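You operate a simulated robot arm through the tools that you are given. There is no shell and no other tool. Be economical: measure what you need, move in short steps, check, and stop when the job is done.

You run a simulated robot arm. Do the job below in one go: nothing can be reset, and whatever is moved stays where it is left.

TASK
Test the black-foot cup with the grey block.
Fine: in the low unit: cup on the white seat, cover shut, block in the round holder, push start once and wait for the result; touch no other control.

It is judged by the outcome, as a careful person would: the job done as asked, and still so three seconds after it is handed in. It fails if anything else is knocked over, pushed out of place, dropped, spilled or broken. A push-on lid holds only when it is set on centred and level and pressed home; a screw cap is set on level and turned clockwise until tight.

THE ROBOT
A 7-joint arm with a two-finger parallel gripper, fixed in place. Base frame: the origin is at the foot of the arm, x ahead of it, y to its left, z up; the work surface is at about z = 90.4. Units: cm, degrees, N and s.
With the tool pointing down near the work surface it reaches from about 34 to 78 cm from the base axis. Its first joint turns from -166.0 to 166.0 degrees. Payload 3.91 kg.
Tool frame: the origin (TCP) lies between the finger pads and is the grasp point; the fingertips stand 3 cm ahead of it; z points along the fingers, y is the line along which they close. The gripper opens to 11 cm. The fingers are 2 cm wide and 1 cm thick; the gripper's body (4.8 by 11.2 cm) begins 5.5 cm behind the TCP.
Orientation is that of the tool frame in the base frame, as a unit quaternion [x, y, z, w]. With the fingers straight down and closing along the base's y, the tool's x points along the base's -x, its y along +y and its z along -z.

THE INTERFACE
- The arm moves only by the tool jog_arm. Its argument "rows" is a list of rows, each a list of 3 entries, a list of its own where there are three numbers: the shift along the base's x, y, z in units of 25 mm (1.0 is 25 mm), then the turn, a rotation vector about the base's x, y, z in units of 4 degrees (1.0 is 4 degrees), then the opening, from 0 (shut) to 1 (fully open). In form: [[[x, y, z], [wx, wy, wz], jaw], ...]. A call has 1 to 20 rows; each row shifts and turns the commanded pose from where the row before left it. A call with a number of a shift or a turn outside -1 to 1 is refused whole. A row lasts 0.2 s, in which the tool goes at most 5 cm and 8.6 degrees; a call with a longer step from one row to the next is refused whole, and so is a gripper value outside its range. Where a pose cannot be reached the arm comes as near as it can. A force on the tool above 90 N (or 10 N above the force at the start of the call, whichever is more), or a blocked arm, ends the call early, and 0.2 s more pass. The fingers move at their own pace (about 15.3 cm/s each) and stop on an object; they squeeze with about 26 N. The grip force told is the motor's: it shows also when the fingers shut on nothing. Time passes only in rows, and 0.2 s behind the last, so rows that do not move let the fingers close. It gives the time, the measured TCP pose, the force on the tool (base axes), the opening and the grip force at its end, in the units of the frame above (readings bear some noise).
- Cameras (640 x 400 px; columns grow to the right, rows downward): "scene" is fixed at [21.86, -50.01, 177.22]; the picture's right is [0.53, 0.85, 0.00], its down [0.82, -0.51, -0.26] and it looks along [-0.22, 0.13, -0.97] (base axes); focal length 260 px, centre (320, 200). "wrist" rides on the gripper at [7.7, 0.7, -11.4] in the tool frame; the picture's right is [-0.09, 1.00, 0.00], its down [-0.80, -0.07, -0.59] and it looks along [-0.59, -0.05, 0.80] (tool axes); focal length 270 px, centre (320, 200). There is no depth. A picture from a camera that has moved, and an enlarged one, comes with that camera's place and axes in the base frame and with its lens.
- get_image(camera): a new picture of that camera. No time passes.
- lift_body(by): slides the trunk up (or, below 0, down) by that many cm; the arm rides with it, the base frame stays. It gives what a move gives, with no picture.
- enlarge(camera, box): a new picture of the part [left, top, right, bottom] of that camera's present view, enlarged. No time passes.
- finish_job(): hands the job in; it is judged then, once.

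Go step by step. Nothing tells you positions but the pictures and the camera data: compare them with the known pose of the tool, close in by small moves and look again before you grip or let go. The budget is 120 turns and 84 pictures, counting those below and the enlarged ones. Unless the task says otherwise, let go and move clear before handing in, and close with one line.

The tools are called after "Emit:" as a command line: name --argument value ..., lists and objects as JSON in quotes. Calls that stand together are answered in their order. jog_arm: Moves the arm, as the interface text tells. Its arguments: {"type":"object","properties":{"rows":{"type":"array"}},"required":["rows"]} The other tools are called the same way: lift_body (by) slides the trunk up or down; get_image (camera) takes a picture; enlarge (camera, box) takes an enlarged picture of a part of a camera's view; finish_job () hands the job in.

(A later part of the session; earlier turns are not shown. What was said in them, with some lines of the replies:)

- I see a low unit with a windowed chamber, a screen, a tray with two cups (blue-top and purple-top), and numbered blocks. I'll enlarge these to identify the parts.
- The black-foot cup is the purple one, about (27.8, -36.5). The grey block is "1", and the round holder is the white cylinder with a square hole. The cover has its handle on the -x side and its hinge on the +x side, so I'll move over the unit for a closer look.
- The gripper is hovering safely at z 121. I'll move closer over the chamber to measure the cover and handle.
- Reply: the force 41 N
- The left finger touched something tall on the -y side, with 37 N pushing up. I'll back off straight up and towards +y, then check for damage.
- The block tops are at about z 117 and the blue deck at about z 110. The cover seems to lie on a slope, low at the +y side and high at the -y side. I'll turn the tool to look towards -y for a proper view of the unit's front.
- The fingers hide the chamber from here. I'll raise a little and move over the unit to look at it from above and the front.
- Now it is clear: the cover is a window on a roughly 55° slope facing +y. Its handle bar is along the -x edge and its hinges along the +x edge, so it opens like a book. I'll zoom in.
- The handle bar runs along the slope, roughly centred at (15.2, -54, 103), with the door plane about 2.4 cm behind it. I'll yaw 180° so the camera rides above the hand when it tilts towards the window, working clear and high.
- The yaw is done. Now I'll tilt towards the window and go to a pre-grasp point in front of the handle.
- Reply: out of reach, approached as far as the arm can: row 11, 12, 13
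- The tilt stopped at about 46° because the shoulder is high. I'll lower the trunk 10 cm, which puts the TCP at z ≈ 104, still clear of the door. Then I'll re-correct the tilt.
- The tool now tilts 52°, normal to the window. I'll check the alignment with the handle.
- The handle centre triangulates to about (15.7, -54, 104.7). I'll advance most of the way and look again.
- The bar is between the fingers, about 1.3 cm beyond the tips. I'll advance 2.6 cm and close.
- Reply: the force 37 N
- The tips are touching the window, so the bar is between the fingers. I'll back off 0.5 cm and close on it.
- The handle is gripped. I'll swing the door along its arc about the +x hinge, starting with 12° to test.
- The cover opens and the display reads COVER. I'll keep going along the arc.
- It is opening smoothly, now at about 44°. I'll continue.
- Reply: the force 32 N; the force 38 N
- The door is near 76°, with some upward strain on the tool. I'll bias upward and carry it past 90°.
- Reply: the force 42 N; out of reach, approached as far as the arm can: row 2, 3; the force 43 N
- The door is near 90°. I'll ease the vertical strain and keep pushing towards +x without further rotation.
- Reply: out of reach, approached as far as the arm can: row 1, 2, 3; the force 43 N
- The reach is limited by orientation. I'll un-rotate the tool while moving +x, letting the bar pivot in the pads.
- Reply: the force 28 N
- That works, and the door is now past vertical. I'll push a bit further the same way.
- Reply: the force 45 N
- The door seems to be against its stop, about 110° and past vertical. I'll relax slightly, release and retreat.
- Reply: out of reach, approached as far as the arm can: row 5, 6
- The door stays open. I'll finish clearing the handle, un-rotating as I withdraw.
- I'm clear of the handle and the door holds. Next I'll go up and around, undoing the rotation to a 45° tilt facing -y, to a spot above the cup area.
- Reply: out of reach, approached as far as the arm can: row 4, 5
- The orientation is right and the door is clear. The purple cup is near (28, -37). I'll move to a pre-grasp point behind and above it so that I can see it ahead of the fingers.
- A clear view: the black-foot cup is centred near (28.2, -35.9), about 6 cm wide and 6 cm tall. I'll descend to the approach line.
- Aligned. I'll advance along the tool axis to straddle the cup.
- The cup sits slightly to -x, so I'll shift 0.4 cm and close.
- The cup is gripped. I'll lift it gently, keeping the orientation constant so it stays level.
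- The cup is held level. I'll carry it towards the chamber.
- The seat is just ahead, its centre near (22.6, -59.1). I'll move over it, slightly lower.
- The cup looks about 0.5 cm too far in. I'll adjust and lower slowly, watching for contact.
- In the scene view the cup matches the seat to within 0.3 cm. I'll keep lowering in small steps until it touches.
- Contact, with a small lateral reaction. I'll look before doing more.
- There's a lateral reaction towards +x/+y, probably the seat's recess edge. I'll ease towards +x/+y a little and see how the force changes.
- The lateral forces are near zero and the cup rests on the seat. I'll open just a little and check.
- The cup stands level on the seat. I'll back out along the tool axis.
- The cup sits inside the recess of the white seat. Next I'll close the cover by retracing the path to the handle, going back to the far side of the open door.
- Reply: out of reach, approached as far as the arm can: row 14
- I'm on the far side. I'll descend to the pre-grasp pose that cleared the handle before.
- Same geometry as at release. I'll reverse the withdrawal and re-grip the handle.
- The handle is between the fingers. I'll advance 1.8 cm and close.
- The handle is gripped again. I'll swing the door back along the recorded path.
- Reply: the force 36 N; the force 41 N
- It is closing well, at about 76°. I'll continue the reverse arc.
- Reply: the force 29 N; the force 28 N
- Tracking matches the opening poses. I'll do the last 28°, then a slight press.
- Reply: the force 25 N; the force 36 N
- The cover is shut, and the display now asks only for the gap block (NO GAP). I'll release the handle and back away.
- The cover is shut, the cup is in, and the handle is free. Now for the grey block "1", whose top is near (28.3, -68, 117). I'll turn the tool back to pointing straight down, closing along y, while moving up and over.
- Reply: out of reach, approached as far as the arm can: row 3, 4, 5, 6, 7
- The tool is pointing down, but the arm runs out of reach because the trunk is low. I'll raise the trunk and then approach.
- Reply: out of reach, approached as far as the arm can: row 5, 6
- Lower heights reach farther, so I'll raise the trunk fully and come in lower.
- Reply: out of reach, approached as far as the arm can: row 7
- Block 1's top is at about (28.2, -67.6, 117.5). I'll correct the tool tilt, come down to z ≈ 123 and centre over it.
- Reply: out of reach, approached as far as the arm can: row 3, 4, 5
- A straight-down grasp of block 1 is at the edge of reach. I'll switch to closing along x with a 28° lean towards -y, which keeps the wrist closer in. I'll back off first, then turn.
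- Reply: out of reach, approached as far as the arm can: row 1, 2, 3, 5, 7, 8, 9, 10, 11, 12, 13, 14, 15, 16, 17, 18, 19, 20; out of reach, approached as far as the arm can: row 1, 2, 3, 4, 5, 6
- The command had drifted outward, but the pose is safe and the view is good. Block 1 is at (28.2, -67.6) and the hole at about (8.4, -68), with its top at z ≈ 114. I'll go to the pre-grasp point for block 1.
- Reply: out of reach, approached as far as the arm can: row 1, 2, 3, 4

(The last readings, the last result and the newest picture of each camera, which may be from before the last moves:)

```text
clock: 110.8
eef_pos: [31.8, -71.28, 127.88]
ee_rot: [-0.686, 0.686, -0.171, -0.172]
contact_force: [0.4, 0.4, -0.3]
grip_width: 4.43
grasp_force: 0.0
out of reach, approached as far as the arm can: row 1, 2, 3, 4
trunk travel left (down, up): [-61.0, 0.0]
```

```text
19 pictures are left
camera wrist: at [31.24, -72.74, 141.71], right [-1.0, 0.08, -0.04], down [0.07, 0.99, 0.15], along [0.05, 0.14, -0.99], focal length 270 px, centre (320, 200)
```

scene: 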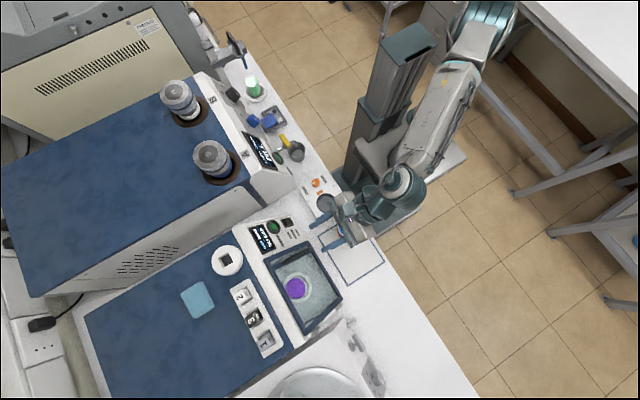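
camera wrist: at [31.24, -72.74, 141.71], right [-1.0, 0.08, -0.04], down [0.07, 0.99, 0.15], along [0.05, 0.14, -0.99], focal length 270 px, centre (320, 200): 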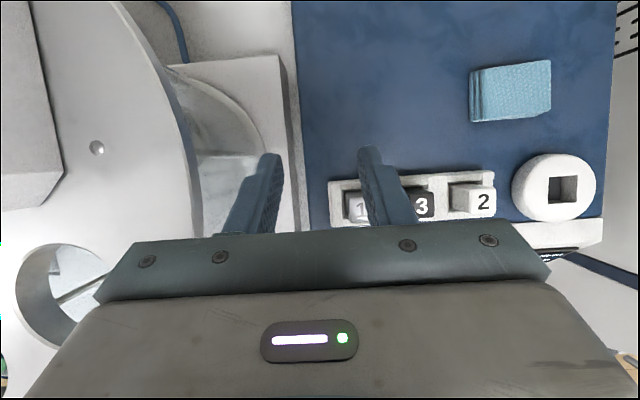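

The arm barely moved and may be in an awkward joint configuration. I'll look at the scene view.

Emit:
get_image --camera "scene"

Emit:
jog_arm --rows '[[[0, 0, 0], [0, 0, 0], 0.4], [[0, 0.5, 0], [0, 0, 0], 0.4], [[0, 0, 0], [0, 0, 0], 0.4]]'

```text
18 pictures are left
```

scene: 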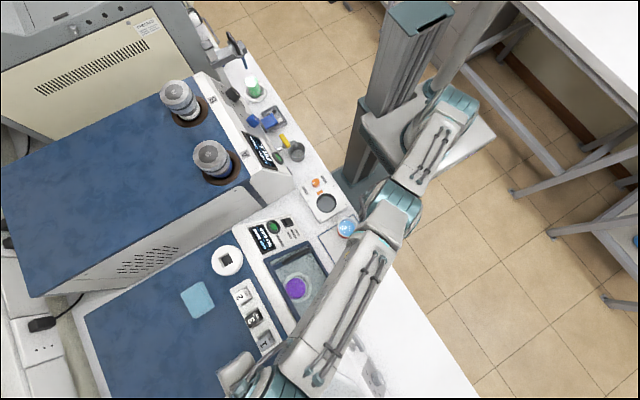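

```text
clock: 111.6
eef_pos: [32.14, -70.95, 128.46]
ee_rot: [0.686, -0.686, 0.171, 0.172]
contact_force: [-0.6, 0.1, -0.1]
grip_width: 4.45
grasp_force: 0.1
out of reach, approached as far as the arm can: row 2
trunk travel left (down, up): [-61.0, 0.0]
```

The arm is fully stretched, so the command still lies beyond reach. I'll keep pulling the command inward in small batches until the arm follows.

Emit:
jog_arm --rows '[[[-0.3, 0.8, 0], [0, 0, 0], 0.4], [[-0.3, 0.8, 0], [0, 0, 0], 0.4], [[-0.3, 0.8, 0], [0, 0, 0], 0.4], [[0, 0, 0], [0, 0, 0], 0.4]]'

Emit:
jog_arm --rows '[[[-0.1, 0.8, 0], [0, 0, 0], 0.4], [[-0.1, 0.8, 0], [0, 0, 0], 0.4], [[0, 0, 0], [0, 0, 0], 0.4]]'

```text
clock: 112.6
eef_pos: [32.05, -70.48, 129.65]
ee_rot: [-0.685, 0.686, -0.172, -0.172]
contact_force: [-0.1, -0.4, -1.0]
grip_width: 4.42
grasp_force: 0.1
out of reach, approached as far as the arm can: row 1, 2, 3
trunk travel left (down, up): [-61.0, 0.0]
```

```text
clock: 113.4
eef_pos: [32.65, -69.28, 131.19]
ee_rot: [0.686, -0.686, 0.172, 0.171]
contact_force: [-0.4, 0.8, -0.3]
grip_width: 4.42
grasp_force: 0.1
out of reach, approached as far as the arm can: row 1, 2
trunk travel left (down, up): [-61.0, 0.0]
```

As I pull inward the tool rises, so the command is also too high. I'll lower it too.

Emit:
jog_arm --rows '[[[0, 0.4, -1], [0, 0, 0], 0.4], [[0, 0.4, -1], [0, 0, 0], 0.4], [[0, 0.4, -1], [0, 0, 0], 0.4], [[0, 0, 0], [0, 0, 0], 0.4]]'

Emit:
jog_arm --rows '[[[0, 0.6, -0.6], [0, 0, 0], 0.4], [[0, 0.6, -0.6], [0, 0, 0], 0.4], [[0, 0.6, -0.6], [0, 0, 0], 0.4], [[0, 0, 0], [0, 0, 0], 0.4]]'

```text
clock: 114.4
eef_pos: [34.94, -70.91, 126.03]
ee_rot: [-0.685, 0.687, -0.17, -0.172]
contact_force: [-1.4, 0.8, -0.8]
grip_width: 4.33
grasp_force: 0.0
out of reach, approached as far as the arm can: row 1, 2, 3
trunk travel left (down, up): [-61.0, 0.0]
```

```text
clock: 115.4
eef_pos: [35.85, -70.91, 124.31]
ee_rot: [-0.681, 0.689, -0.178, -0.173]
contact_force: [-36.2, -2.9, 35.7]
grip_width: 2.87
grasp_force: 0.1
out of reach, approached as far as the arm can: row 1, 2, 3
trunk travel left (down, up): [-61.0, 0.0]
```

Contact with the neighbouring drum. I'll back up and away towards -x immediately.

Emit:
jog_arm --rows '[[[-0.4, 0, 1], [0, 0, 0], 0.4], [[-0.4, 0, 1], [0, 0, 0], 0.4], [[-0.4, 0, 1], [0, 0, 0], 0.4], [[-0.5, 0, 0.3], [0, 0, 0], 0.4], [[0, 0, 0], [0, 0, 0], 0.4]]'

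Emit:
get_image --camera "wrist"

```text
clock: 116.6
eef_pos: [32.35, -69.79, 131.02]
ee_rot: [-0.686, 0.686, -0.171, -0.171]
contact_force: [0.8, 0.3, 0.1]
grip_width: 4.39
grasp_force: 0.1
out of reach, approached as far as the arm can: row 2, 3
trunk travel left (down, up): [-61.0, 0.0]
```

```text
17 pictures are left
camera wrist: at [31.79, -71.11, 144.68], right [-1.0, 0.08, -0.04], down [0.07, 0.99, 0.15], along [0.05, 0.14, -0.99], focal length 270 px, centre (320, 200)
```

wrist: 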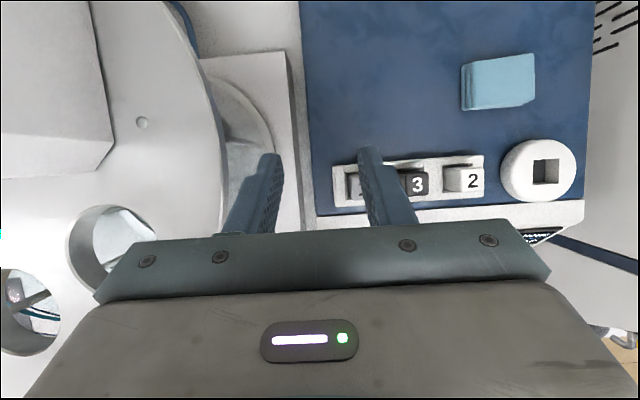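

The contact is gone and nothing looks moved. The arm seems stuck near its straight-elbow singularity, so I'll try more lean, which pulls the wrist in, with a small step.

Emit:
jog_arm --rows '[[[-0.2, 0, 0], [-1, 0, 0], 0.4], [[-0.2, 0.1, 0], [-1, 0, 0], 0.4], [[-0.2, 0.2, 0], [-1, 0, 0], 0.4], [[0, 0, 0], [0, 0, 0], 0.4]]'

```text
clock: 117.6
eef_pos: [31.0, -68.91, 130.97]
ee_rot: [-0.664, 0.664, -0.243, -0.243]
contact_force: [-0.2, -0.2, -0.3]
grip_width: 4.4
grasp_force: 0.0
trunk travel left (down, up): [-61.0, 0.0]
```

That freed it. Now I'll move inward with the 40° lean.

Emit:
jog_arm --rows '[[[-0.2, 0.4, 0], [0, 0, 0], 0.4], [[-0.2, 0.6, 0], [0, 0, 0], 0.4], [[-0.2, 0.6, 0], [0, 0, 0], 0.4], [[-0.2, 0.4, 0], [0, 0, 0], 0.4], [[-0.2, 0, -0.4], [0, 0, 0], 0.4], [[0, 0, 0], [0, 0, 0], 0.4]]'

Emit:
get_image --camera "wrist"

```text
clock: 119.0
eef_pos: [28.35, -63.9, 129.81]
ee_rot: [0.665, -0.664, 0.243, 0.242]
contact_force: [-0.5, 0.7, -0.4]
grip_width: 4.38
grasp_force: 0.0
trunk travel left (down, up): [-61.0, 0.0]
```

```text
16 pictures are left
camera wrist: at [27.78, -62.35, 143.53], right [-1.0, 0.07, -0.06], down [0.07, 1.0, -0.06], along [0.05, -0.07, -1.0], focal length 270 px, centre (320, 200)
```

wrist: 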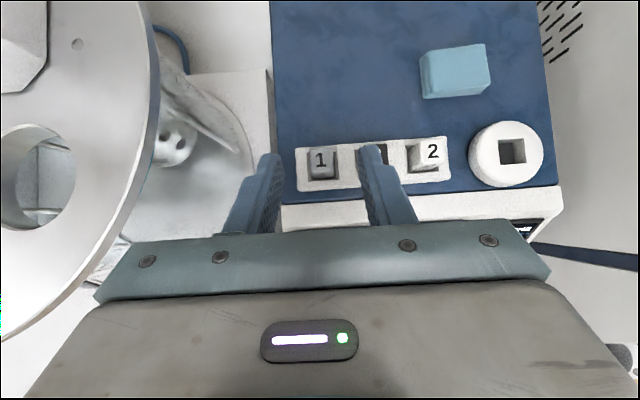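

Block 1 is centred between the fingers. I'll descend to the pre-grasp point and check.

Emit:
jog_arm --rows '[[[0, 0.04, -0.8], [0, 0, 0], 0.4], [[0, 0.04, -0.8], [0, 0, 0], 0.4], [[0, 0.04, -0.8], [0, 0, 0], 0.4], [[0, 0.04, -0.8], [0, 0, 0], 0.4], [[0, 0, -0.4], [0, 0, 0], 0.4], [[0, 0, 0], [0, 0, 0], 0.4]]'

Emit:
get_image --camera "wrist"

```text
clock: 120.4
eef_pos: [28.32, -63.61, 121.03]
ee_rot: [0.664, -0.664, 0.243, 0.243]
contact_force: [0.2, -0.2, 0.7]
grip_width: 4.41
grasp_force: 0.1
trunk travel left (down, up): [-61.0, 0.0]
```

```text
15 pictures are left
camera wrist: at [27.76, -62.06, 134.67], right [-1.0, 0.07, -0.06], down [0.07, 1.0, -0.06], along [0.05, -0.07, -1.0], focal length 270 px, centre (320, 200)
```

wrist: 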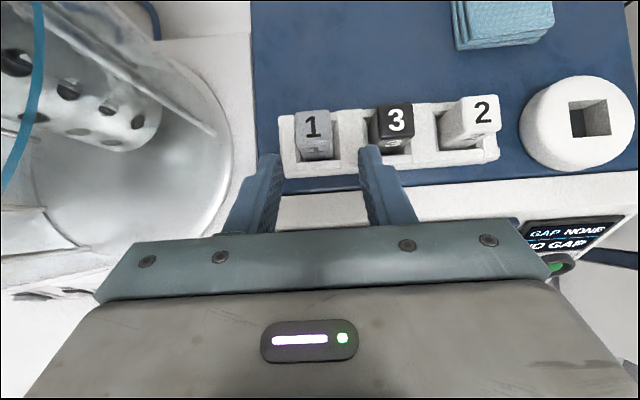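

The block axis is about (28.65, -68.1). I'll advance along the tool axis to straddle it.

Emit:
jog_arm --rows '[[[0.05, -0.41, -0.48], [0, 0, 0], 0.4], [[0.05, -0.41, -0.48], [0, 0, 0], 0.4], [[0.02, -0.41, -0.48], [0, 0, 0], 0.4], [[0, -0.41, -0.48], [0, 0, 0], 0.4], [[0, 0, 0], [0, 0, 0], 0.4]]'

Emit:
get_image --camera "wrist"

```text
clock: 121.6
eef_pos: [28.84, -67.07, 116.9]
ee_rot: [0.663, -0.663, 0.248, 0.245]
contact_force: [2.7, 19.6, 31.4]
grip_width: 4.32
grasp_force: 0.2
trunk travel left (down, up): [-61.0, 0.0]
```

```text
14 pictures are left
camera wrist: at [28.2, -65.42, 130.62], right [-1.0, 0.06, -0.06], down [0.07, 0.99, -0.07], along [0.06, -0.08, -1.0], focal length 270 px, centre (320, 200)
```

wrist: 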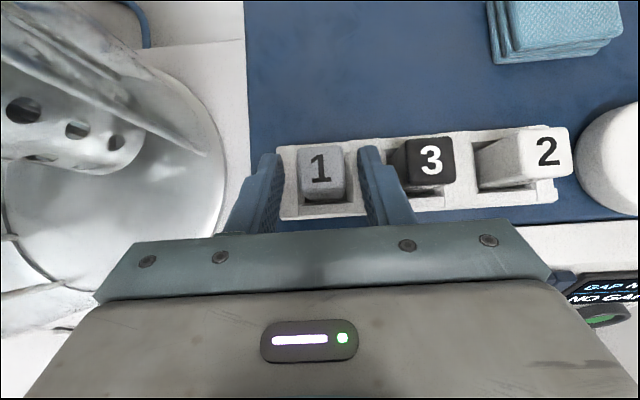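

The tips touched the rack top. I'll back off 0.4 cm and close on the block.

Emit:
jog_arm --rows '[[[0, 0.12, 0.25], [0, 0, 0], 0.4], [[0, 0, 0], [0, 0, 0], 0.3], [[0, 0, 0], [0, 0, 0], 0.15], [[0, 0, 0], [0, 0, 0], 0.1], [[0, 0, 0], [0, 0, 0], 0.1]]'

Emit:
get_image --camera "wrist"

```text
clock: 122.8
eef_pos: [28.57, -67.11, 116.82]
ee_rot: [-0.664, 0.664, -0.243, -0.242]
contact_force: [-7.1, 1.1, 15.9]
grip_width: 2.33
grasp_force: 25.9
trunk travel left (down, up): [-61.0, 0.0]
```

```text
13 pictures are left
camera wrist: at [28.03, -65.66, 130.58], right [-1.0, 0.07, -0.06], down [0.07, 1.0, -0.06], along [0.05, -0.07, -1.0], focal length 270 px, centre (320, 200)
```

wrist: 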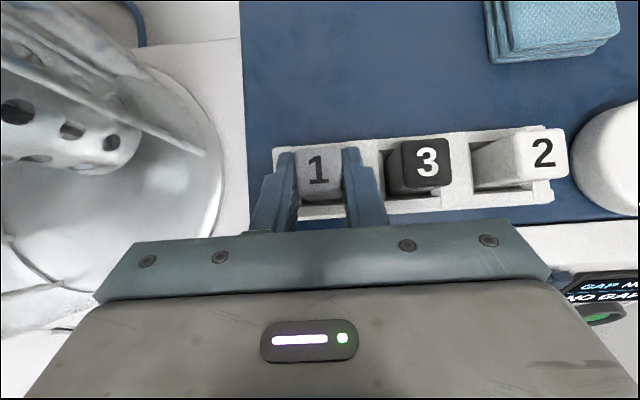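

The block is gripped (2.33 cm wide). I'll lift it straight up.

Emit:
jog_arm --rows '[[[0, 0, 0.15], [0, 0, 0], 0.1], [[0, 0, 0.3], [0, 0, 0], 0.1], [[0, 0, 0.5], [0, 0, 0], 0.1], [[0, 0, 0.5], [0, 0, 0], 0.1], [[0, 0, 0.5], [0, 0, 0], 0.1], [[0, 0, 0.5], [0, 0, 0], 0.1], [[0, 0, 0.5], [0, 0, 0], 0.1], [[0, 0, 0.4], [0, 0, 0], 0.1], [[0, 0, 0], [0, 0, 0], 0.1]]'

Emit:
enlarge --camera "scene" --box '[190, 220, 330, 370]'

```text
clock: 124.8
eef_pos: [28.56, -67.69, 125.23]
ee_rot: [-0.663, 0.665, -0.242, -0.243]
contact_force: [0.5, 0.3, -0.5]
grip_width: 2.32
grasp_force: 26.5
trunk travel left (down, up): [-61.0, 0.0]
```

```text
2.67 times, centred on (260, 295) of scene
camera zoom: at [21.86, -50.01, 177.22], right [0.53, 0.85, 0.0], down [0.82, -0.51, -0.26], along [-0.22, 0.13, -0.97], focal length 693 px, centre (480, -53)
```

zoom: 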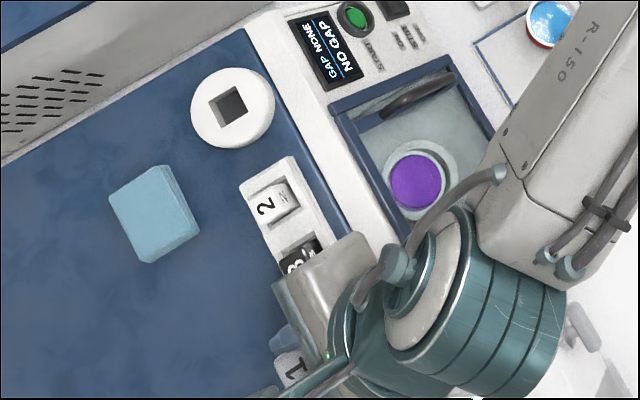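

The block is lifted, and the hole is at about (8.5, -68.1, 114). I'll rise and pull in a little so it clears blocks 3 and 2, then move over the holder.

Emit:
jog_arm --rows '[[[0, 0.4, 0.4], [0, 0, 0], 0.1], [[0, 0.5, 0.5], [0, 0, 0], 0.1], [[-0.3, 0.3, 0.5], [0, 0, 0], 0.1], [[-0.6, 0.1, 0.1], [0, 0, 0], 0.1], [[-0.7, 0, 0], [0, 0, 0], 0.1], [[-0.7, 0, 0], [0, 0, 0], 0.1], [[-0.7, 0, 0], [0, 0, 0], 0.1], [[-0.7, 0, 0], [0, 0, 0], 0.1], [[-0.7, 0, 0], [0, 0, 0], 0.1], [[-0.7, 0, 0], [0, 0, 0], 0.1], [[-0.7, -0.1, 0], [0, 0, 0], 0.1], [[-0.7, -0.3, 0], [0, 0, 0], 0.1], [[-0.7, -0.3, 0], [0, 0, 0], 0.1], [[-0.5, -0.3, 0], [0, 0, 0], 0.1], [[-0.3, 0, 0], [0, 0, 0], 0.1], [[0, 0, 0], [0, 0, 0], 0.1]]'

Emit:
get_image --camera "wrist"

```text
clock: 128.2
eef_pos: [8.52, -66.64, 129.13]
ee_rot: [-0.664, 0.664, -0.243, -0.243]
contact_force: [0.0, 0.1, 0.1]
grip_width: 2.31
grasp_force: 25.5
trunk travel left (down, up): [-61.0, 0.0]
```

```text
11 pictures are left
camera wrist: at [7.96, -65.18, 142.73], right [-1.0, 0.07, -0.06], down [0.07, 1.0, -0.06], along [0.05, -0.07, -1.0], focal length 270 px, centre (320, 200)
```

wrist: 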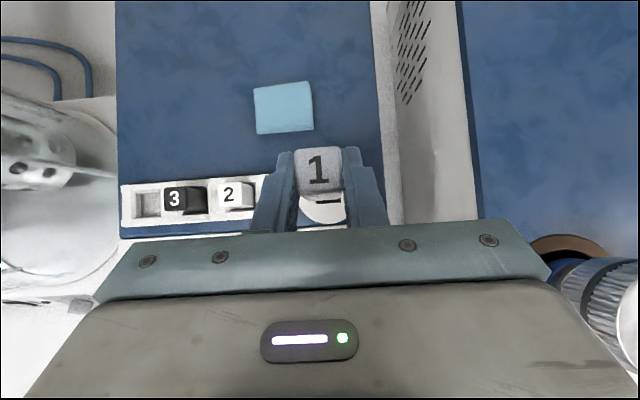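

The block hangs above the holder. I'll zoom in to see the hole under it.

Emit:
enlarge --camera "wrist" --box '[270, 130, 390, 240]'

Emit:
enlarge --camera "scene" --box '[180, 220, 290, 310]'

```text
3.64 times, centred on (330, 185) of wrist
camera zoom: at [7.96, -65.18, 142.73], right [-1.0, 0.07, -0.06], down [0.07, 1.0, -0.06], along [0.05, -0.07, -1.0], focal length 983 px, centre (284, 254)
```

zoom: 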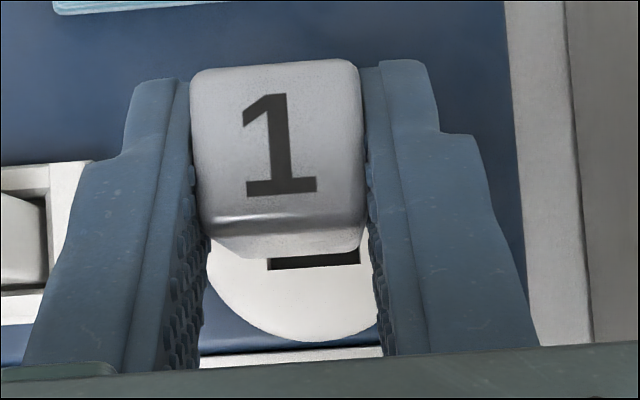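

```text
4.44 times, centred on (235, 265) of scene
camera zoom: at [21.86, -50.01, 177.22], right [0.53, 0.85, 0.0], down [0.82, -0.51, -0.26], along [-0.22, 0.13, -0.97], focal length 1155 px, centre (698, -89)
```

zoom: 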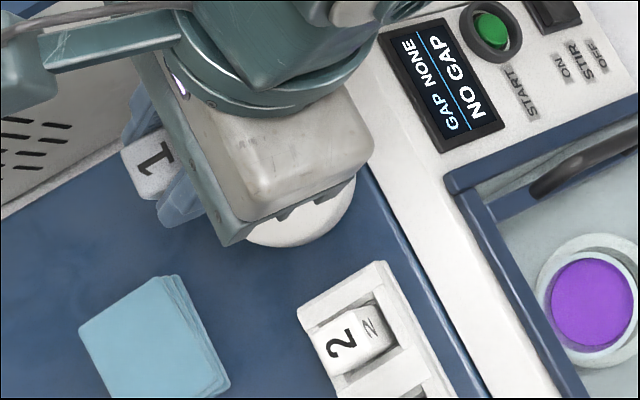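

The hole is about 2.7 cm wide, centred near (8.43, -68.0). The block is 2.33 cm wide, at (8.52, -67.6). I'll shift and lower in steps, watching the force.

Emit:
jog_arm --rows '[[[-0.036, -0.16, 0], [0, 0, 0], 0.1], [[0, 0, -0.4], [0, 0, 0], 0.1], [[0, 0, -0.4], [0, 0, 0], 0.1], [[0, 0, -0.4], [0, 0, 0], 0.1], [[0, 0, 0], [0, 0, 0], 0.1]]'

Emit:
jog_arm --rows '[[[0, 0, -0.3], [0, 0, 0], 0.1], [[0, 0, -0.2], [0, 0, 0], 0.1], [[0, 0, 0], [0, 0, 0], 0.1]]'

Emit:
enlarge --camera "wrist" --box '[270, 130, 390, 240]'

```text
clock: 129.4
eef_pos: [8.52, -67.02, 125.79]
ee_rot: [-0.664, 0.665, -0.242, -0.243]
contact_force: [-0.2, 0.3, -0.1]
grip_width: 2.33
grasp_force: 26.2
trunk travel left (down, up): [-61.0, 0.0]
```

```text
clock: 130.2
eef_pos: [8.52, -67.1, 124.6]
ee_rot: [-0.664, 0.665, -0.242, -0.244]
contact_force: [0.5, 0.1, 0.2]
grip_width: 2.31
grasp_force: 25.5
trunk travel left (down, up): [-61.0, 0.0]
```

```text
3.64 times, centred on (330, 185) of wrist
camera zoom: at [7.93, -65.53, 138.34], right [-1.0, 0.07, -0.06], down [0.07, 1.0, -0.06], along [0.05, -0.07, -1.0], focal length 983 px, centre (284, 254)
```

zoom: 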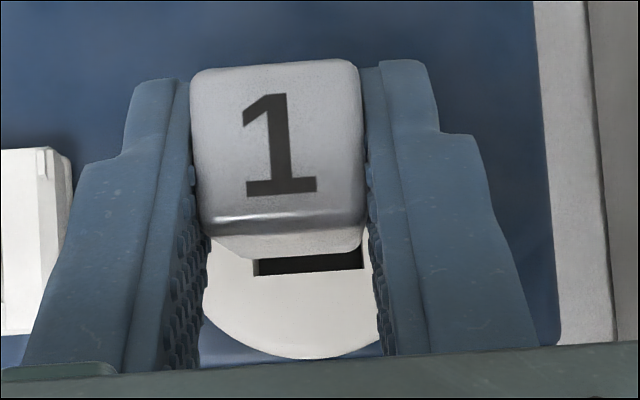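

The block (about 3.8 cm tall) lines up with the hole in x and y. I'll lower to just above the holder.

Emit:
jog_arm --rows '[[[0, 0, -0.4], [0, 0, 0], 0.1], [[0, 0, -0.4], [0, 0, 0], 0.1], [[0, 0, -0.4], [0, 0, 0], 0.1], [[0, 0, -0.4], [0, 0, 0], 0.1], [[0, 0, -0.4], [0, 0, 0], 0.1], [[0, 0, -0.3], [0, 0, 0], 0.1], [[0, 0, 0], [0, 0, 0], 0.1]]'

Emit:
enlarge --camera "wrist" --box '[270, 130, 390, 240]'

```text
clock: 131.8
eef_pos: [8.61, -67.05, 118.76]
ee_rot: [0.664, -0.664, 0.242, 0.242]
contact_force: [0.3, 1.4, -1.5]
grip_width: 2.31
grasp_force: 26.2
trunk travel left (down, up): [-61.0, 0.0]
```

```text
3.64 times, centred on (330, 185) of wrist
camera zoom: at [7.99, -65.54, 132.56], right [-1.0, 0.07, -0.06], down [0.07, 1.0, -0.06], along [0.05, -0.07, -1.0], focal length 983 px, centre (284, 254)
```

zoom: 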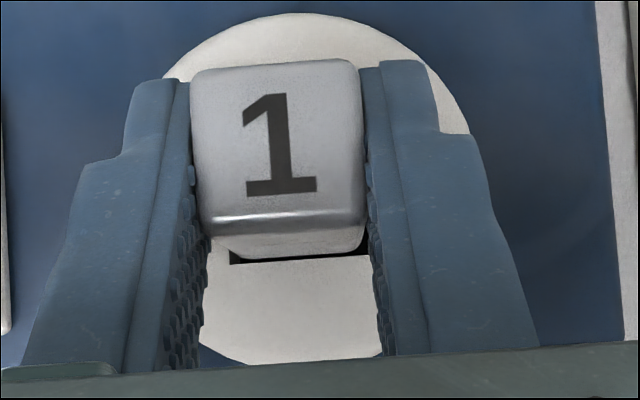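

Very close. I'll nudge 0.1 cm inward (-y) and feel the way down.

Emit:
jog_arm --rows '[[[-0.02, -0.045, -0.2], [0, 0, 0], 0.1], [[0, 0, -0.2], [0, 0, 0], 0.1], [[0, 0, -0.2], [0, 0, 0], 0.1], [[0, 0, 0], [0, 0, 0], 0.1]]'

Emit:
jog_arm --rows '[[[0, 0, -0.2], [0, 0, 0], 0.1], [[0, 0, 0], [0, 0, 0], 0.1]]'

```text
clock: 132.8
eef_pos: [8.48, -67.23, 117.57]
ee_rot: [-0.664, 0.664, -0.243, -0.243]
contact_force: [-0.4, 0.0, -0.6]
grip_width: 2.34
grasp_force: 26.1
trunk travel left (down, up): [-61.0, 0.0]
```

```text
clock: 133.4
eef_pos: [8.45, -67.13, 116.91]
ee_rot: [-0.664, 0.664, -0.243, -0.243]
contact_force: [-0.4, -0.2, 1.6]
grip_width: 2.32
grasp_force: 25.4
trunk travel left (down, up): [-61.0, 0.0]
```

The block's bottom is at the hole mouth. I'll continue down gently; the fingertips will also meet the holder's top soon.

Emit:
jog_arm --rows '[[[0, 0, -0.12], [0, 0, 0], 0.1], [[0, 0, 0], [0, 0, 0], 0.1]]'

Emit:
jog_arm --rows '[[[0, 0, -0.12], [0, 0, 0], 0.1], [[0, 0, 0], [0, 0, 0], 0.1]]'

```text
clock: 134.0
eef_pos: [8.32, -67.04, 116.95]
ee_rot: [-0.663, 0.663, -0.246, -0.244]
contact_force: [-1.5, -4.6, 20.5]
grip_width: 2.33
grasp_force: 26.4
trunk travel left (down, up): [-61.0, 0.0]
```

```text
clock: 134.6
eef_pos: [8.47, -67.0, 116.9]
ee_rot: [-0.662, 0.663, -0.247, -0.247]
contact_force: [-1.0, -6.9, 35.9]
grip_width: 2.32
grasp_force: 26.0
trunk travel left (down, up): [-61.0, 0.0]
```

Contact with 36 N. I'll ease off and look at whether it is the fingertips or the block that is touching.

Emit:
jog_arm --rows '[[[0, 0, 0.16], [0, 0, 0], 0.1], [[0, 0, 0], [0, 0, 0], 0.1]]'

Emit:
enlarge --camera "wrist" --box '[270, 130, 390, 240]'

```text
clock: 135.2
eef_pos: [8.52, -67.14, 116.96]
ee_rot: [0.663, -0.663, 0.246, 0.245]
contact_force: [-1.0, -9.9, 26.4]
grip_width: 2.33
grasp_force: 26.5
trunk travel left (down, up): [-61.0, 0.0]
```

```text
3.64 times, centred on (330, 185) of wrist
camera zoom: at [7.83, -65.51, 130.66], right [-1.0, 0.07, -0.06], down [0.07, 1.0, -0.07], along [0.05, -0.07, -1.0], focal length 983 px, centre (284, 254)
```

zoom: 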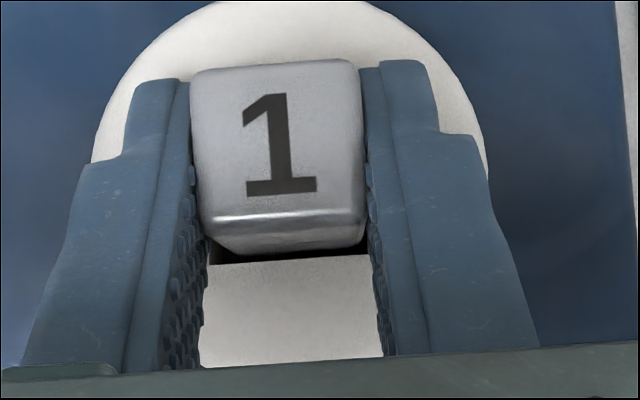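

The fingertips rest on the holder, with the block right at the mouth and gaps visible on both sides. I'll centre it by about 0.08 cm and open slowly so it slides in.

Emit:
jog_arm --rows '[[[0.035, -0.02, 0.06], [0, 0, 0], 0.1], [[0, 0, 0], [0, 0, 0], 0.1]]'

Emit:
jog_arm --rows '[[[0, 0, 0], [0, 0, 0], 0.215], [[0, 0, 0], [0, 0, 0], 0.225], [[0, 0, 0], [0, 0, 0], 0.24], [[0, 0, 0], [0, 0, 0], 0.27], [[0, 0, 0], [0, 0, 0], 0.3]]'

Emit:
enlarge --camera "wrist" --box '[270, 130, 390, 240]'

```text
clock: 135.8
eef_pos: [8.52, -67.04, 116.99]
ee_rot: [-0.663, 0.664, -0.245, -0.244]
contact_force: [-3.3, -8.4, 23.3]
grip_width: 2.34
grasp_force: 26.1
trunk travel left (down, up): [-61.0, 0.0]
```

```text
clock: 137.0
eef_pos: [8.5, -66.97, 116.95]
ee_rot: [-0.663, 0.664, -0.245, -0.244]
contact_force: [-1.9, -9.0, 21.7]
grip_width: 2.47
grasp_force: 0.1
trunk travel left (down, up): [-61.0, 0.0]
```

```text
3.64 times, centred on (330, 185) of wrist
camera zoom: at [7.88, -65.55, 130.67], right [-1.0, 0.07, -0.06], down [0.07, 1.0, -0.07], along [0.05, -0.07, -1.0], focal length 983 px, centre (284, 254)
```

zoom: 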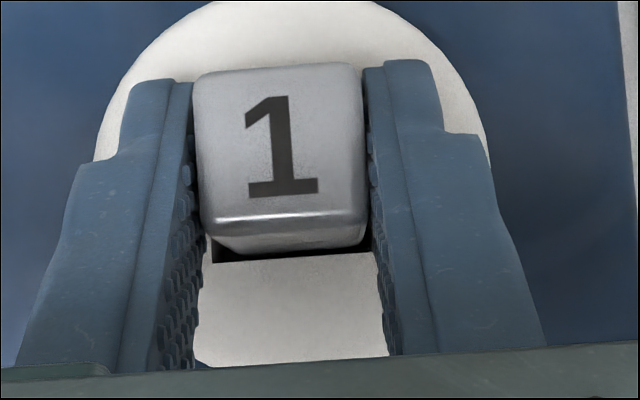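

The block is released but the fingers dragged on the holder. I'll lift slightly while opening and check the display and the block in the scene view.

Emit:
jog_arm --rows '[[[0, 0, 0.12], [0, 0, 0], 0.3], [[0, 0, 0.04], [0, 0, 0], 0.35], [[0, 0, 0], [0, 0, 0], 0.35], [[0, 0, 0], [0, 0, 0], 0.35]]'

Emit:
enlarge --camera "wrist" --box '[230, 100, 590, 310]'

```text
clock: 138.0
eef_pos: [8.56, -66.97, 117.08]
ee_rot: [-0.664, 0.666, -0.24, -0.242]
contact_force: [-2.4, -2.9, 0.0]
grip_width: 2.67
grasp_force: 0.1
trunk travel left (down, up): [-61.0, 0.0]
```

```text
1.78 times, centred on (410, 205) of wrist
camera zoom: at [7.93, -65.67, 130.71], right [-1.0, 0.07, -0.06], down [0.07, 1.0, -0.06], along [0.05, -0.06, -1.0], focal length 480 px, centre (160, 191)
```

zoom: 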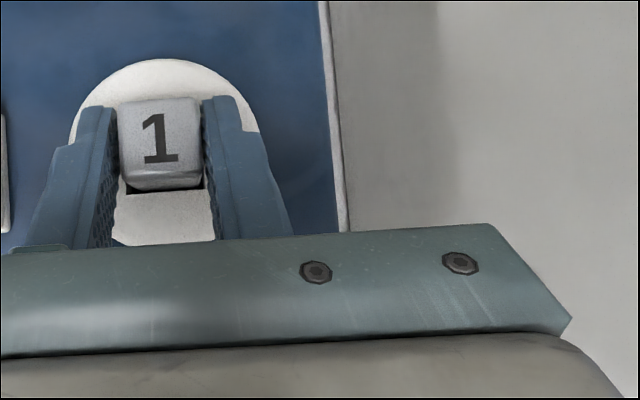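

The jaw is at 2.67 cm though commanded wider, so something still restrains the fingertips. I'll raise another 0.4 cm and see whether they free up.

Emit:
jog_arm --rows '[[[0, 0, 0.08], [0, 0, 0], 0.35], [[0, 0, 0.08], [0, 0, 0], 0.35], [[0, 0, 0], [0, 0, 0], 0.35]]'

```text
clock: 138.8
eef_pos: [8.69, -67.14, 117.68]
ee_rot: [0.664, -0.664, 0.242, 0.243]
contact_force: [0.2, -0.8, -0.3]
grip_width: 3.85
grasp_force: 0.0
trunk travel left (down, up): [-61.0, 0.0]
```

The fingers are free now. I'll check how the block sits.

Emit:
enlarge --camera "wrist" --box '[260, 110, 400, 240]'

```text
3.08 times, centred on (330, 175) of wrist
camera zoom: at [8.08, -65.69, 131.34], right [-1.0, 0.07, -0.06], down [0.07, 1.0, -0.06], along [0.05, -0.07, -1.0], focal length 832 px, centre (289, 277)
```

zoom: 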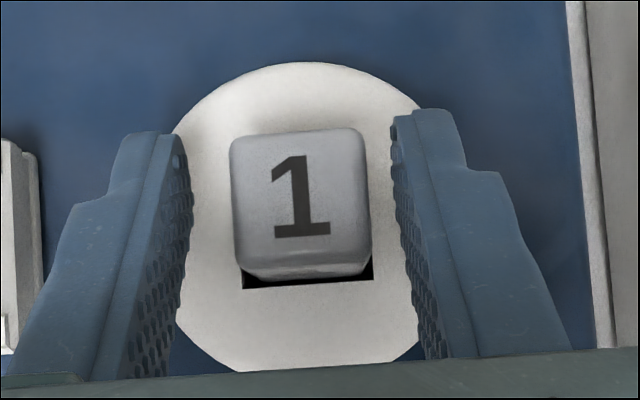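

The block stands upright within the hole outline, but I can't tell how deep. I'll rise, close the fingers, and press gently on its top to seat it.

Emit:
jog_arm --rows '[[[0, 0, 0.3], [0, 0, 0], 0.35], [[0, 0, 0.6], [0, 0, 0], 0.35], [[0, 0, 0.8], [0, 0, 0], 0.35], [[0, 0, 0.4], [0, 0, 0], 0.2], [[-0.02, 0.08, 0], [0, 0, 0], 0], [[0, 0, 0], [0, 0, 0], 0], [[0, 0, -0.4], [0, 0, 0], 0], [[0, 0, 0], [0, 0, 0], 0]]'

Emit:
jog_arm --rows '[[[0, 0, -0.2], [0, 0, 0], 0], [[0, 0, -0.2], [0, 0, 0], 0], [[0, 0, 0], [0, 0, 0], 0]]'

Emit:
jog_arm --rows '[[[0, 0, -0.16], [0, 0, 0], 0], [[0, 0, 0], [0, 0, 0], 0]]'

```text
clock: 140.6
eef_pos: [8.63, -66.84, 121.98]
ee_rot: [-0.664, 0.664, -0.244, -0.243]
contact_force: [0.4, 1.1, -0.1]
grip_width: 0.01
grasp_force: 25.7
trunk travel left (down, up): [-61.0, 0.0]
```

```text
clock: 141.4
eef_pos: [8.55, -66.79, 120.91]
ee_rot: [0.664, -0.664, 0.243, 0.242]
contact_force: [-0.4, -0.6, 0.0]
grip_width: 0.0
grasp_force: 25.9
trunk travel left (down, up): [-61.0, 0.0]
```

```text
clock: 142.0
eef_pos: [8.64, -66.96, 120.44]
ee_rot: [-0.664, 0.664, -0.243, -0.243]
contact_force: [0.7, -0.3, 0.2]
grip_width: 0.0
grasp_force: 26.2
trunk travel left (down, up): [-61.0, 0.0]
```

Emit:
jog_arm --rows '[[[0, 0, -0.12], [0, 0, 0], 0], [[0, 0, 0], [0, 0, 0], 0]]'

Emit:
jog_arm --rows '[[[0, 0, -0.12], [0, 0, 0], 0], [[0, 0, 0], [0, 0, 0], 0]]'

Emit:
jog_arm --rows '[[[0, 0, -0.12], [0, 0, 0], 0], [[0, 0, 0], [0, 0, 0], 0]]'

```text
clock: 142.6
eef_pos: [8.58, -66.87, 120.31]
ee_rot: [-0.664, 0.664, -0.243, -0.243]
contact_force: [0.3, 1.1, -0.3]
grip_width: 0.02
grasp_force: 26.0
trunk travel left (down, up): [-61.0, 0.0]
```

```text
clock: 143.2
eef_pos: [8.46, -66.85, 120.09]
ee_rot: [0.664, -0.664, 0.245, 0.243]
contact_force: [-0.1, -2.9, 12.9]
grip_width: 0.02
grasp_force: 25.7
trunk travel left (down, up): [-61.0, 0.0]
```

```text
clock: 143.8
eef_pos: [8.61, -66.76, 120.19]
ee_rot: [0.663, -0.663, 0.247, 0.246]
contact_force: [-0.6, -4.0, 32.9]
grip_width: 0.02
grasp_force: 26.9
trunk travel left (down, up): [-61.0, 0.0]
```

It is solid at 33 N, with the top at z ≈ 117.2. I'll move clear to a spot in front of the start button and read the display.

Emit:
jog_arm --rows '[[[0, 0, 0.6], [0, 0, 0], 0], [[0, 0.3, 0.6], [0, 0, 0], 0], [[-0.2, 1, 0], [0, 0, 0], 0], [[-0.2, 1, 0], [0, 0, 0], 0], [[-0.2, 1, 0], [0, 0, 0], 0], [[-0.2, 1, 0], [0, 0, 0], 0], [[-0.2, 1, 0], [0, 0, 0], 0], [[-0.2, 1, 0], [0, 0, 0], 0], [[-0.2, 1, -0.4], [0, 0, 0], 0], [[-0.16, 0.8, -0.8], [0, 0, 0], 0], [[0, 1, -0.8], [0, 0, 0], 0], [[0, 0, 0], [0, 0, 0], 0]]'

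Emit:
enlarge --camera "scene" --box '[195, 205, 325, 295]'

```text
clock: 146.4
eef_pos: [4.7, -44.98, 116.99]
ee_rot: [-0.664, 0.665, -0.242, -0.242]
contact_force: [-0.2, -0.1, 0.9]
grip_width: 0.01
grasp_force: 26.4
out of reach, approached as far as the arm can: row 10, 11
trunk travel left (down, up): [-61.0, 0.0]
```

```text
4.44 times, centred on (260, 250) of scene
camera zoom: at [21.86, -50.01, 177.22], right [0.53, 0.85, 0.0], down [0.82, -0.51, -0.26], along [-0.22, 0.13, -0.97], focal length 1155 px, centre (587, -22)
```

zoom: 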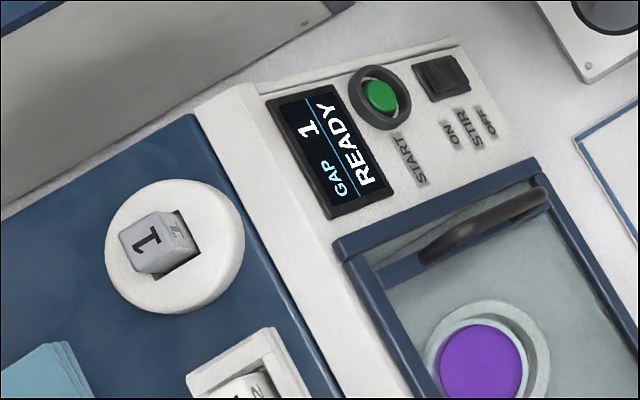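

The display reads "GAP 1 / READY". Now the start button, with its cap near (4.7, -55.5, 103). I'll lower the trunk and lean to 52° so the closed fingertips meet it squarely.

Emit:
lift_body --by -8

Emit:
jog_arm --rows '[[[0, 0, 0], [-1, 0, 0], 0], [[0, 0, 0], [-1, 0, 0], 0], [[0, 0, 0], [-1, 0, 0], 0], [[0, 0, 0], [0, 0, 0], 0]]'

```text
clock: 147.6
eef_pos: [4.81, -44.93, 109.06]
ee_rot: [0.664, -0.664, 0.244, 0.242]
contact_force: [0.6, -0.8, 0.2]
grip_width: 0.02
grasp_force: 25.5
trunk travel left (down, up): [-53.0, 8.0]
```

```text
clock: 148.6
eef_pos: [4.81, -45.05, 108.88]
ee_rot: [-0.643, 0.644, -0.294, -0.293]
contact_force: [-0.2, -0.6, 0.4]
grip_width: 0.01
grasp_force: 25.9
out of reach, approached as far as the arm can: row 3
trunk travel left (down, up): [-53.0, 8.0]
```

Tilted to about 49°. I'll move to 5 cm in front of the button and check alignment.

Emit:
jog_arm --rows '[[[-0.02, -0.6, -0.05], [0, 0, 0], 0], [[-0.02, -0.6, -0.05], [0, 0, 0], 0], [[0, -0.55, -0.05], [0, 0, 0], 0], [[0, 0, 0], [0, 0, 0], 0]]'

Emit:
enlarge --camera "wrist" --box '[200, 20, 460, 240]'

```text
clock: 149.6
eef_pos: [4.66, -49.1, 108.58]
ee_rot: [-0.643, 0.644, -0.294, -0.293]
contact_force: [-0.3, -0.2, -0.1]
grip_width: 0.02
grasp_force: 26.3
trunk travel left (down, up): [-53.0, 8.0]
```

```text
1.82 times, centred on (330, 130) of wrist
camera zoom: at [4.0, -45.6, 121.93], right [-1.0, 0.06, -0.07], down [0.07, 0.97, -0.21], along [0.05, -0.22, -0.97], focal length 491 px, centre (302, 327)
```

zoom: 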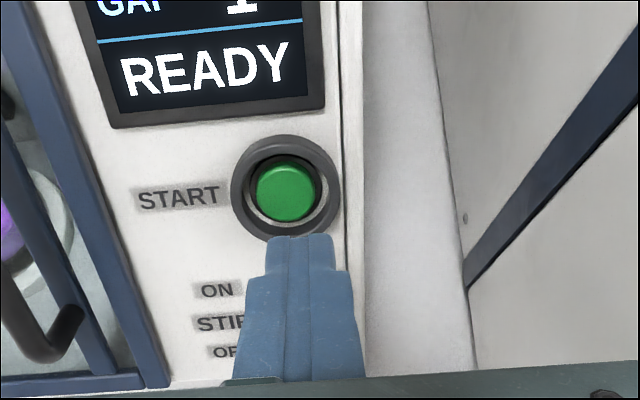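

The button cap is at about (5.0, -55.6, 103.5), and the fingertips need +0.35 cm in x. I'll approach to 1 cm short.

Emit:
jog_arm --rows '[[[0.07, -0.45, -0.32], [0, 0, 0], 0], [[0.07, -0.45, -0.32], [0, 0, 0], 0], [[0, -0.45, -0.32], [0, 0, 0], 0], [[0, 0, 0], [0, 0, 0], 0]]'

Emit:
jog_arm --rows '[[[0, -0.15, -0.13], [0, 0, 0], 0], [[0, 0, 0], [0, 0, 0], 0]]'

```text
clock: 150.6
eef_pos: [5.37, -52.51, 106.34]
ee_rot: [-0.643, 0.644, -0.293, -0.293]
contact_force: [1.0, 0.9, -0.7]
grip_width: 0.0
grasp_force: 25.9
trunk travel left (down, up): [-53.0, 8.0]
```

```text
clock: 151.2
eef_pos: [5.04, -52.91, 105.81]
ee_rot: [-0.643, 0.644, -0.293, -0.293]
contact_force: [-0.3, 2.6, 0.9]
grip_width: 0.0
grasp_force: 25.9
trunk travel left (down, up): [-53.0, 8.0]
```

Just about touching. I'll press in one smooth move and read the force.

Emit:
jog_arm --rows '[[[0, -0.1, -0.085], [0, 0, 0], 0], [[0, -0.1, -0.085], [0, 0, 0], 0], [[0, 0, 0], [0, 0, 0], 0]]'

```text
clock: 152.0
eef_pos: [5.06, -53.15, 105.69]
ee_rot: [-0.642, 0.644, -0.294, -0.295]
contact_force: [0.3, 18.0, 15.0]
grip_width: 0.01
grasp_force: 25.5
trunk travel left (down, up): [-53.0, 8.0]
```

23 N is building up. I'll push a little more in the same press, hold, then withdraw.

Emit:
jog_arm --rows '[[[0, -0.08, -0.07], [0, 0, 0], 0], [[0, 0, 0], [0, 0, 0], 0]]'

Emit:
jog_arm --rows '[[[0, 0.3, 0.26], [0, 0, 0], 0], [[0, 0.6, 0.5], [0, 0, 0], 0], [[0, 0.8, 0.6], [0, 0, 0], 0], [[0, 0.8, 0.4], [0, 0, 0], 0], [[0, 0.6, 0], [0, 0, 0], 0], [[0, 0, 0], [0, 0, 0], 0], [[0, 0, 0], [0, 0, 0], 0], [[0, 0, 0], [0, 0, 0], 0], [[0, 0, 0], [0, 0, 0], 0], [[0, 0, 0], [0, 0, 0], 0], [[0, 0, 0], [0, 0, 0], 0], [[0, 0, 0], [0, 0, 0], 0], [[0, 0, 0], [0, 0, 0], 0], [[0, 0, 0], [0, 0, 0], 0], [[0, 0, 0], [0, 0, 0], 0], [[0, 0, 0], [0, 0, 0], 0], [[0, 0, 0], [0, 0, 0], 0], [[0, 0, 0], [0, 0, 0], 0], [[0, 0, 0], [0, 0, 0], 0], [[0, 0, 0], [0, 0, 0], 0]]'

Emit:
jog_arm --rows '[[[0, 0, 0], [0, 0, 0], 0], [[0, 0, 0], [0, 0, 0], 0], [[0, 0, 0], [0, 0, 0], 0], [[0, 0, 0], [0, 0, 0], 0], [[0, 0, 0], [0, 0, 0], 0], [[0, 0, 0], [0, 0, 0], 0], [[0, 0, 0], [0, 0, 0], 0], [[0, 0, 0], [0, 0, 0], 0], [[0, 0, 0], [0, 0, 0], 0], [[0, 0, 0], [0, 0, 0], 0], [[0, 0, 0], [0, 0, 0], 0], [[0, 0, 0], [0, 0, 0], 0], [[0, 0, 0], [0, 0, 0], 0], [[0, 0, 0], [0, 0, 0], 0], [[0, 0, 0], [0, 0, 0], 0], [[0, 0, 0], [0, 0, 0], 0], [[0, 0, 0], [0, 0, 0], 0], [[0, 0, 0], [0, 0, 0], 0], [[0, 0, 0], [0, 0, 0], 0], [[0, 0, 0], [0, 0, 0], 0]]'

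```text
clock: 152.6
eef_pos: [5.26, -53.22, 105.8]
ee_rot: [-0.642, 0.643, -0.296, -0.295]
contact_force: [0.4, 31.4, 26.0]
grip_width: 0.01
grasp_force: 25.5
trunk travel left (down, up): [-53.0, 8.0]
```

```text
clock: 156.8
eef_pos: [5.05, -45.88, 109.59]
ee_rot: [-0.642, 0.644, -0.292, -0.294]
contact_force: [0.3, -0.1, -0.2]
grip_width: 0.03
grasp_force: 25.8
trunk travel left (down, up): [-53.0, 8.0]
```

```text
clock: 161.0
eef_pos: [5.1, -45.86, 109.7]
ee_rot: [-0.643, 0.644, -0.293, -0.293]
contact_force: [-0.6, -0.1, -0.1]
grip_width: 0.01
grasp_force: 25.6
trunk travel left (down, up): [-53.0, 8.0]
```

Pressed to 41 N and withdrawn. I'll wait for the test to run before using the last picture on the display.

Emit:
jog_arm --rows '[[[0, 0, 0], [0, 0, 0], 0], [[0, 0, 0], [0, 0, 0], 0], [[0, 0, 0], [0, 0, 0], 0], [[0, 0, 0], [0, 0, 0], 0], [[0, 0, 0], [0, 0, 0], 0], [[0, 0, 0], [0, 0, 0], 0], [[0, 0, 0], [0, 0, 0], 0], [[0, 0, 0], [0, 0, 0], 0], [[0, 0, 0], [0, 0, 0], 0], [[0, 0, 0], [0, 0, 0], 0], [[0, 0, 0], [0, 0, 0], 0], [[0, 0, 0], [0, 0, 0], 0], [[0, 0, 0], [0, 0, 0], 0], [[0, 0, 0], [0, 0, 0], 0], [[0, 0, 0], [0, 0, 0], 0], [[0, 0, 0], [0, 0, 0], 0], [[0, 0, 0], [0, 0, 0], 0], [[0, 0, 0], [0, 0, 0], 0], [[0, 0, 0], [0, 0, 0], 0], [[0, 0, 0], [0, 0, 0], 0]]'

Emit:
jog_arm --rows '[[[0, 0, 0], [0, 0, 0], 0], [[0, 0, 0], [0, 0, 0], 0], [[0, 0, 0], [0, 0, 0], 0], [[0, 0, 0], [0, 0, 0], 0], [[0, 0, 0], [0, 0, 0], 0], [[0, 0, 0], [0, 0, 0], 0], [[0, 0, 0], [0, 0, 0], 0], [[0, 0, 0], [0, 0, 0], 0], [[0, 0, 0], [0, 0, 0], 0], [[0, 0, 0], [0, 0, 0], 0], [[0, 0, 0], [0, 0, 0], 0], [[0, 0, 0], [0, 0, 0], 0], [[0, 0, 0], [0, 0, 0], 0], [[0, 0, 0], [0, 0, 0], 0], [[0, 0, 0], [0, 0, 0], 0], [[0, 0, 0], [0, 0, 0], 0], [[0, 0, 0], [0, 0, 0], 0], [[0, 0, 0], [0, 0, 0], 0], [[0, 0, 0], [0, 0, 0], 0], [[0, 0, 0], [0, 0, 0], 0]]'

Emit:
enlarge --camera "scene" --box '[195, 205, 345, 310]'

```text
clock: 165.2
eef_pos: [5.03, -45.76, 109.59]
ee_rot: [-0.643, 0.644, -0.293, -0.293]
contact_force: [0.7, -0.4, -0.5]
grip_width: 0.0
grasp_force: 25.8
trunk travel left (down, up): [-53.0, 8.0]
```

```text
clock: 169.4
eef_pos: [5.06, -45.79, 109.58]
ee_rot: [-0.643, 0.643, -0.294, -0.293]
contact_force: [-0.6, 0.3, 0.6]
grip_width: 0.01
grasp_force: 25.8
trunk travel left (down, up): [-53.0, 8.0]
```

```text
3.81 times, centred on (270, 258) of scene
camera zoom: at [21.86, -50.01, 177.22], right [0.53, 0.85, 0.0], down [0.82, -0.51, -0.26], along [-0.22, 0.13, -0.97], focal length 990 px, centre (510, -19)
```

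zoom: 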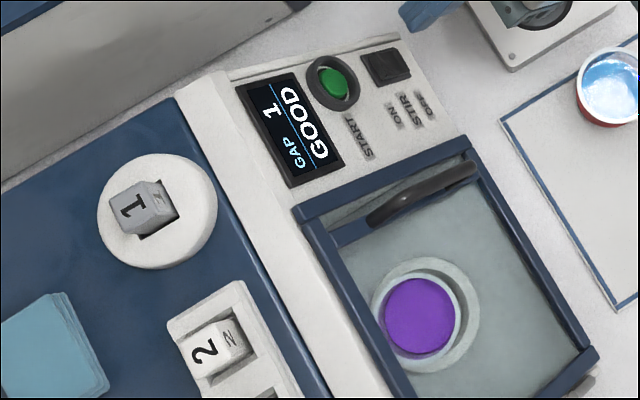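

The display reads "GAP 1 / GOOD", so the test has finished. The cup is on the seat, the cover is shut, the block is in the holder and the arm is clear, so I'm handing in.

Emit:
finish_job

```text
The job is handed in.
```

The black-foot cup was tested with the grey block "1" and the result was **GOOD**. I pressed start once and touched no other control, but the gripper knocked the low unit early on and the drum beside it later, and nothing looked moved or damaged in the pictures after either knock.
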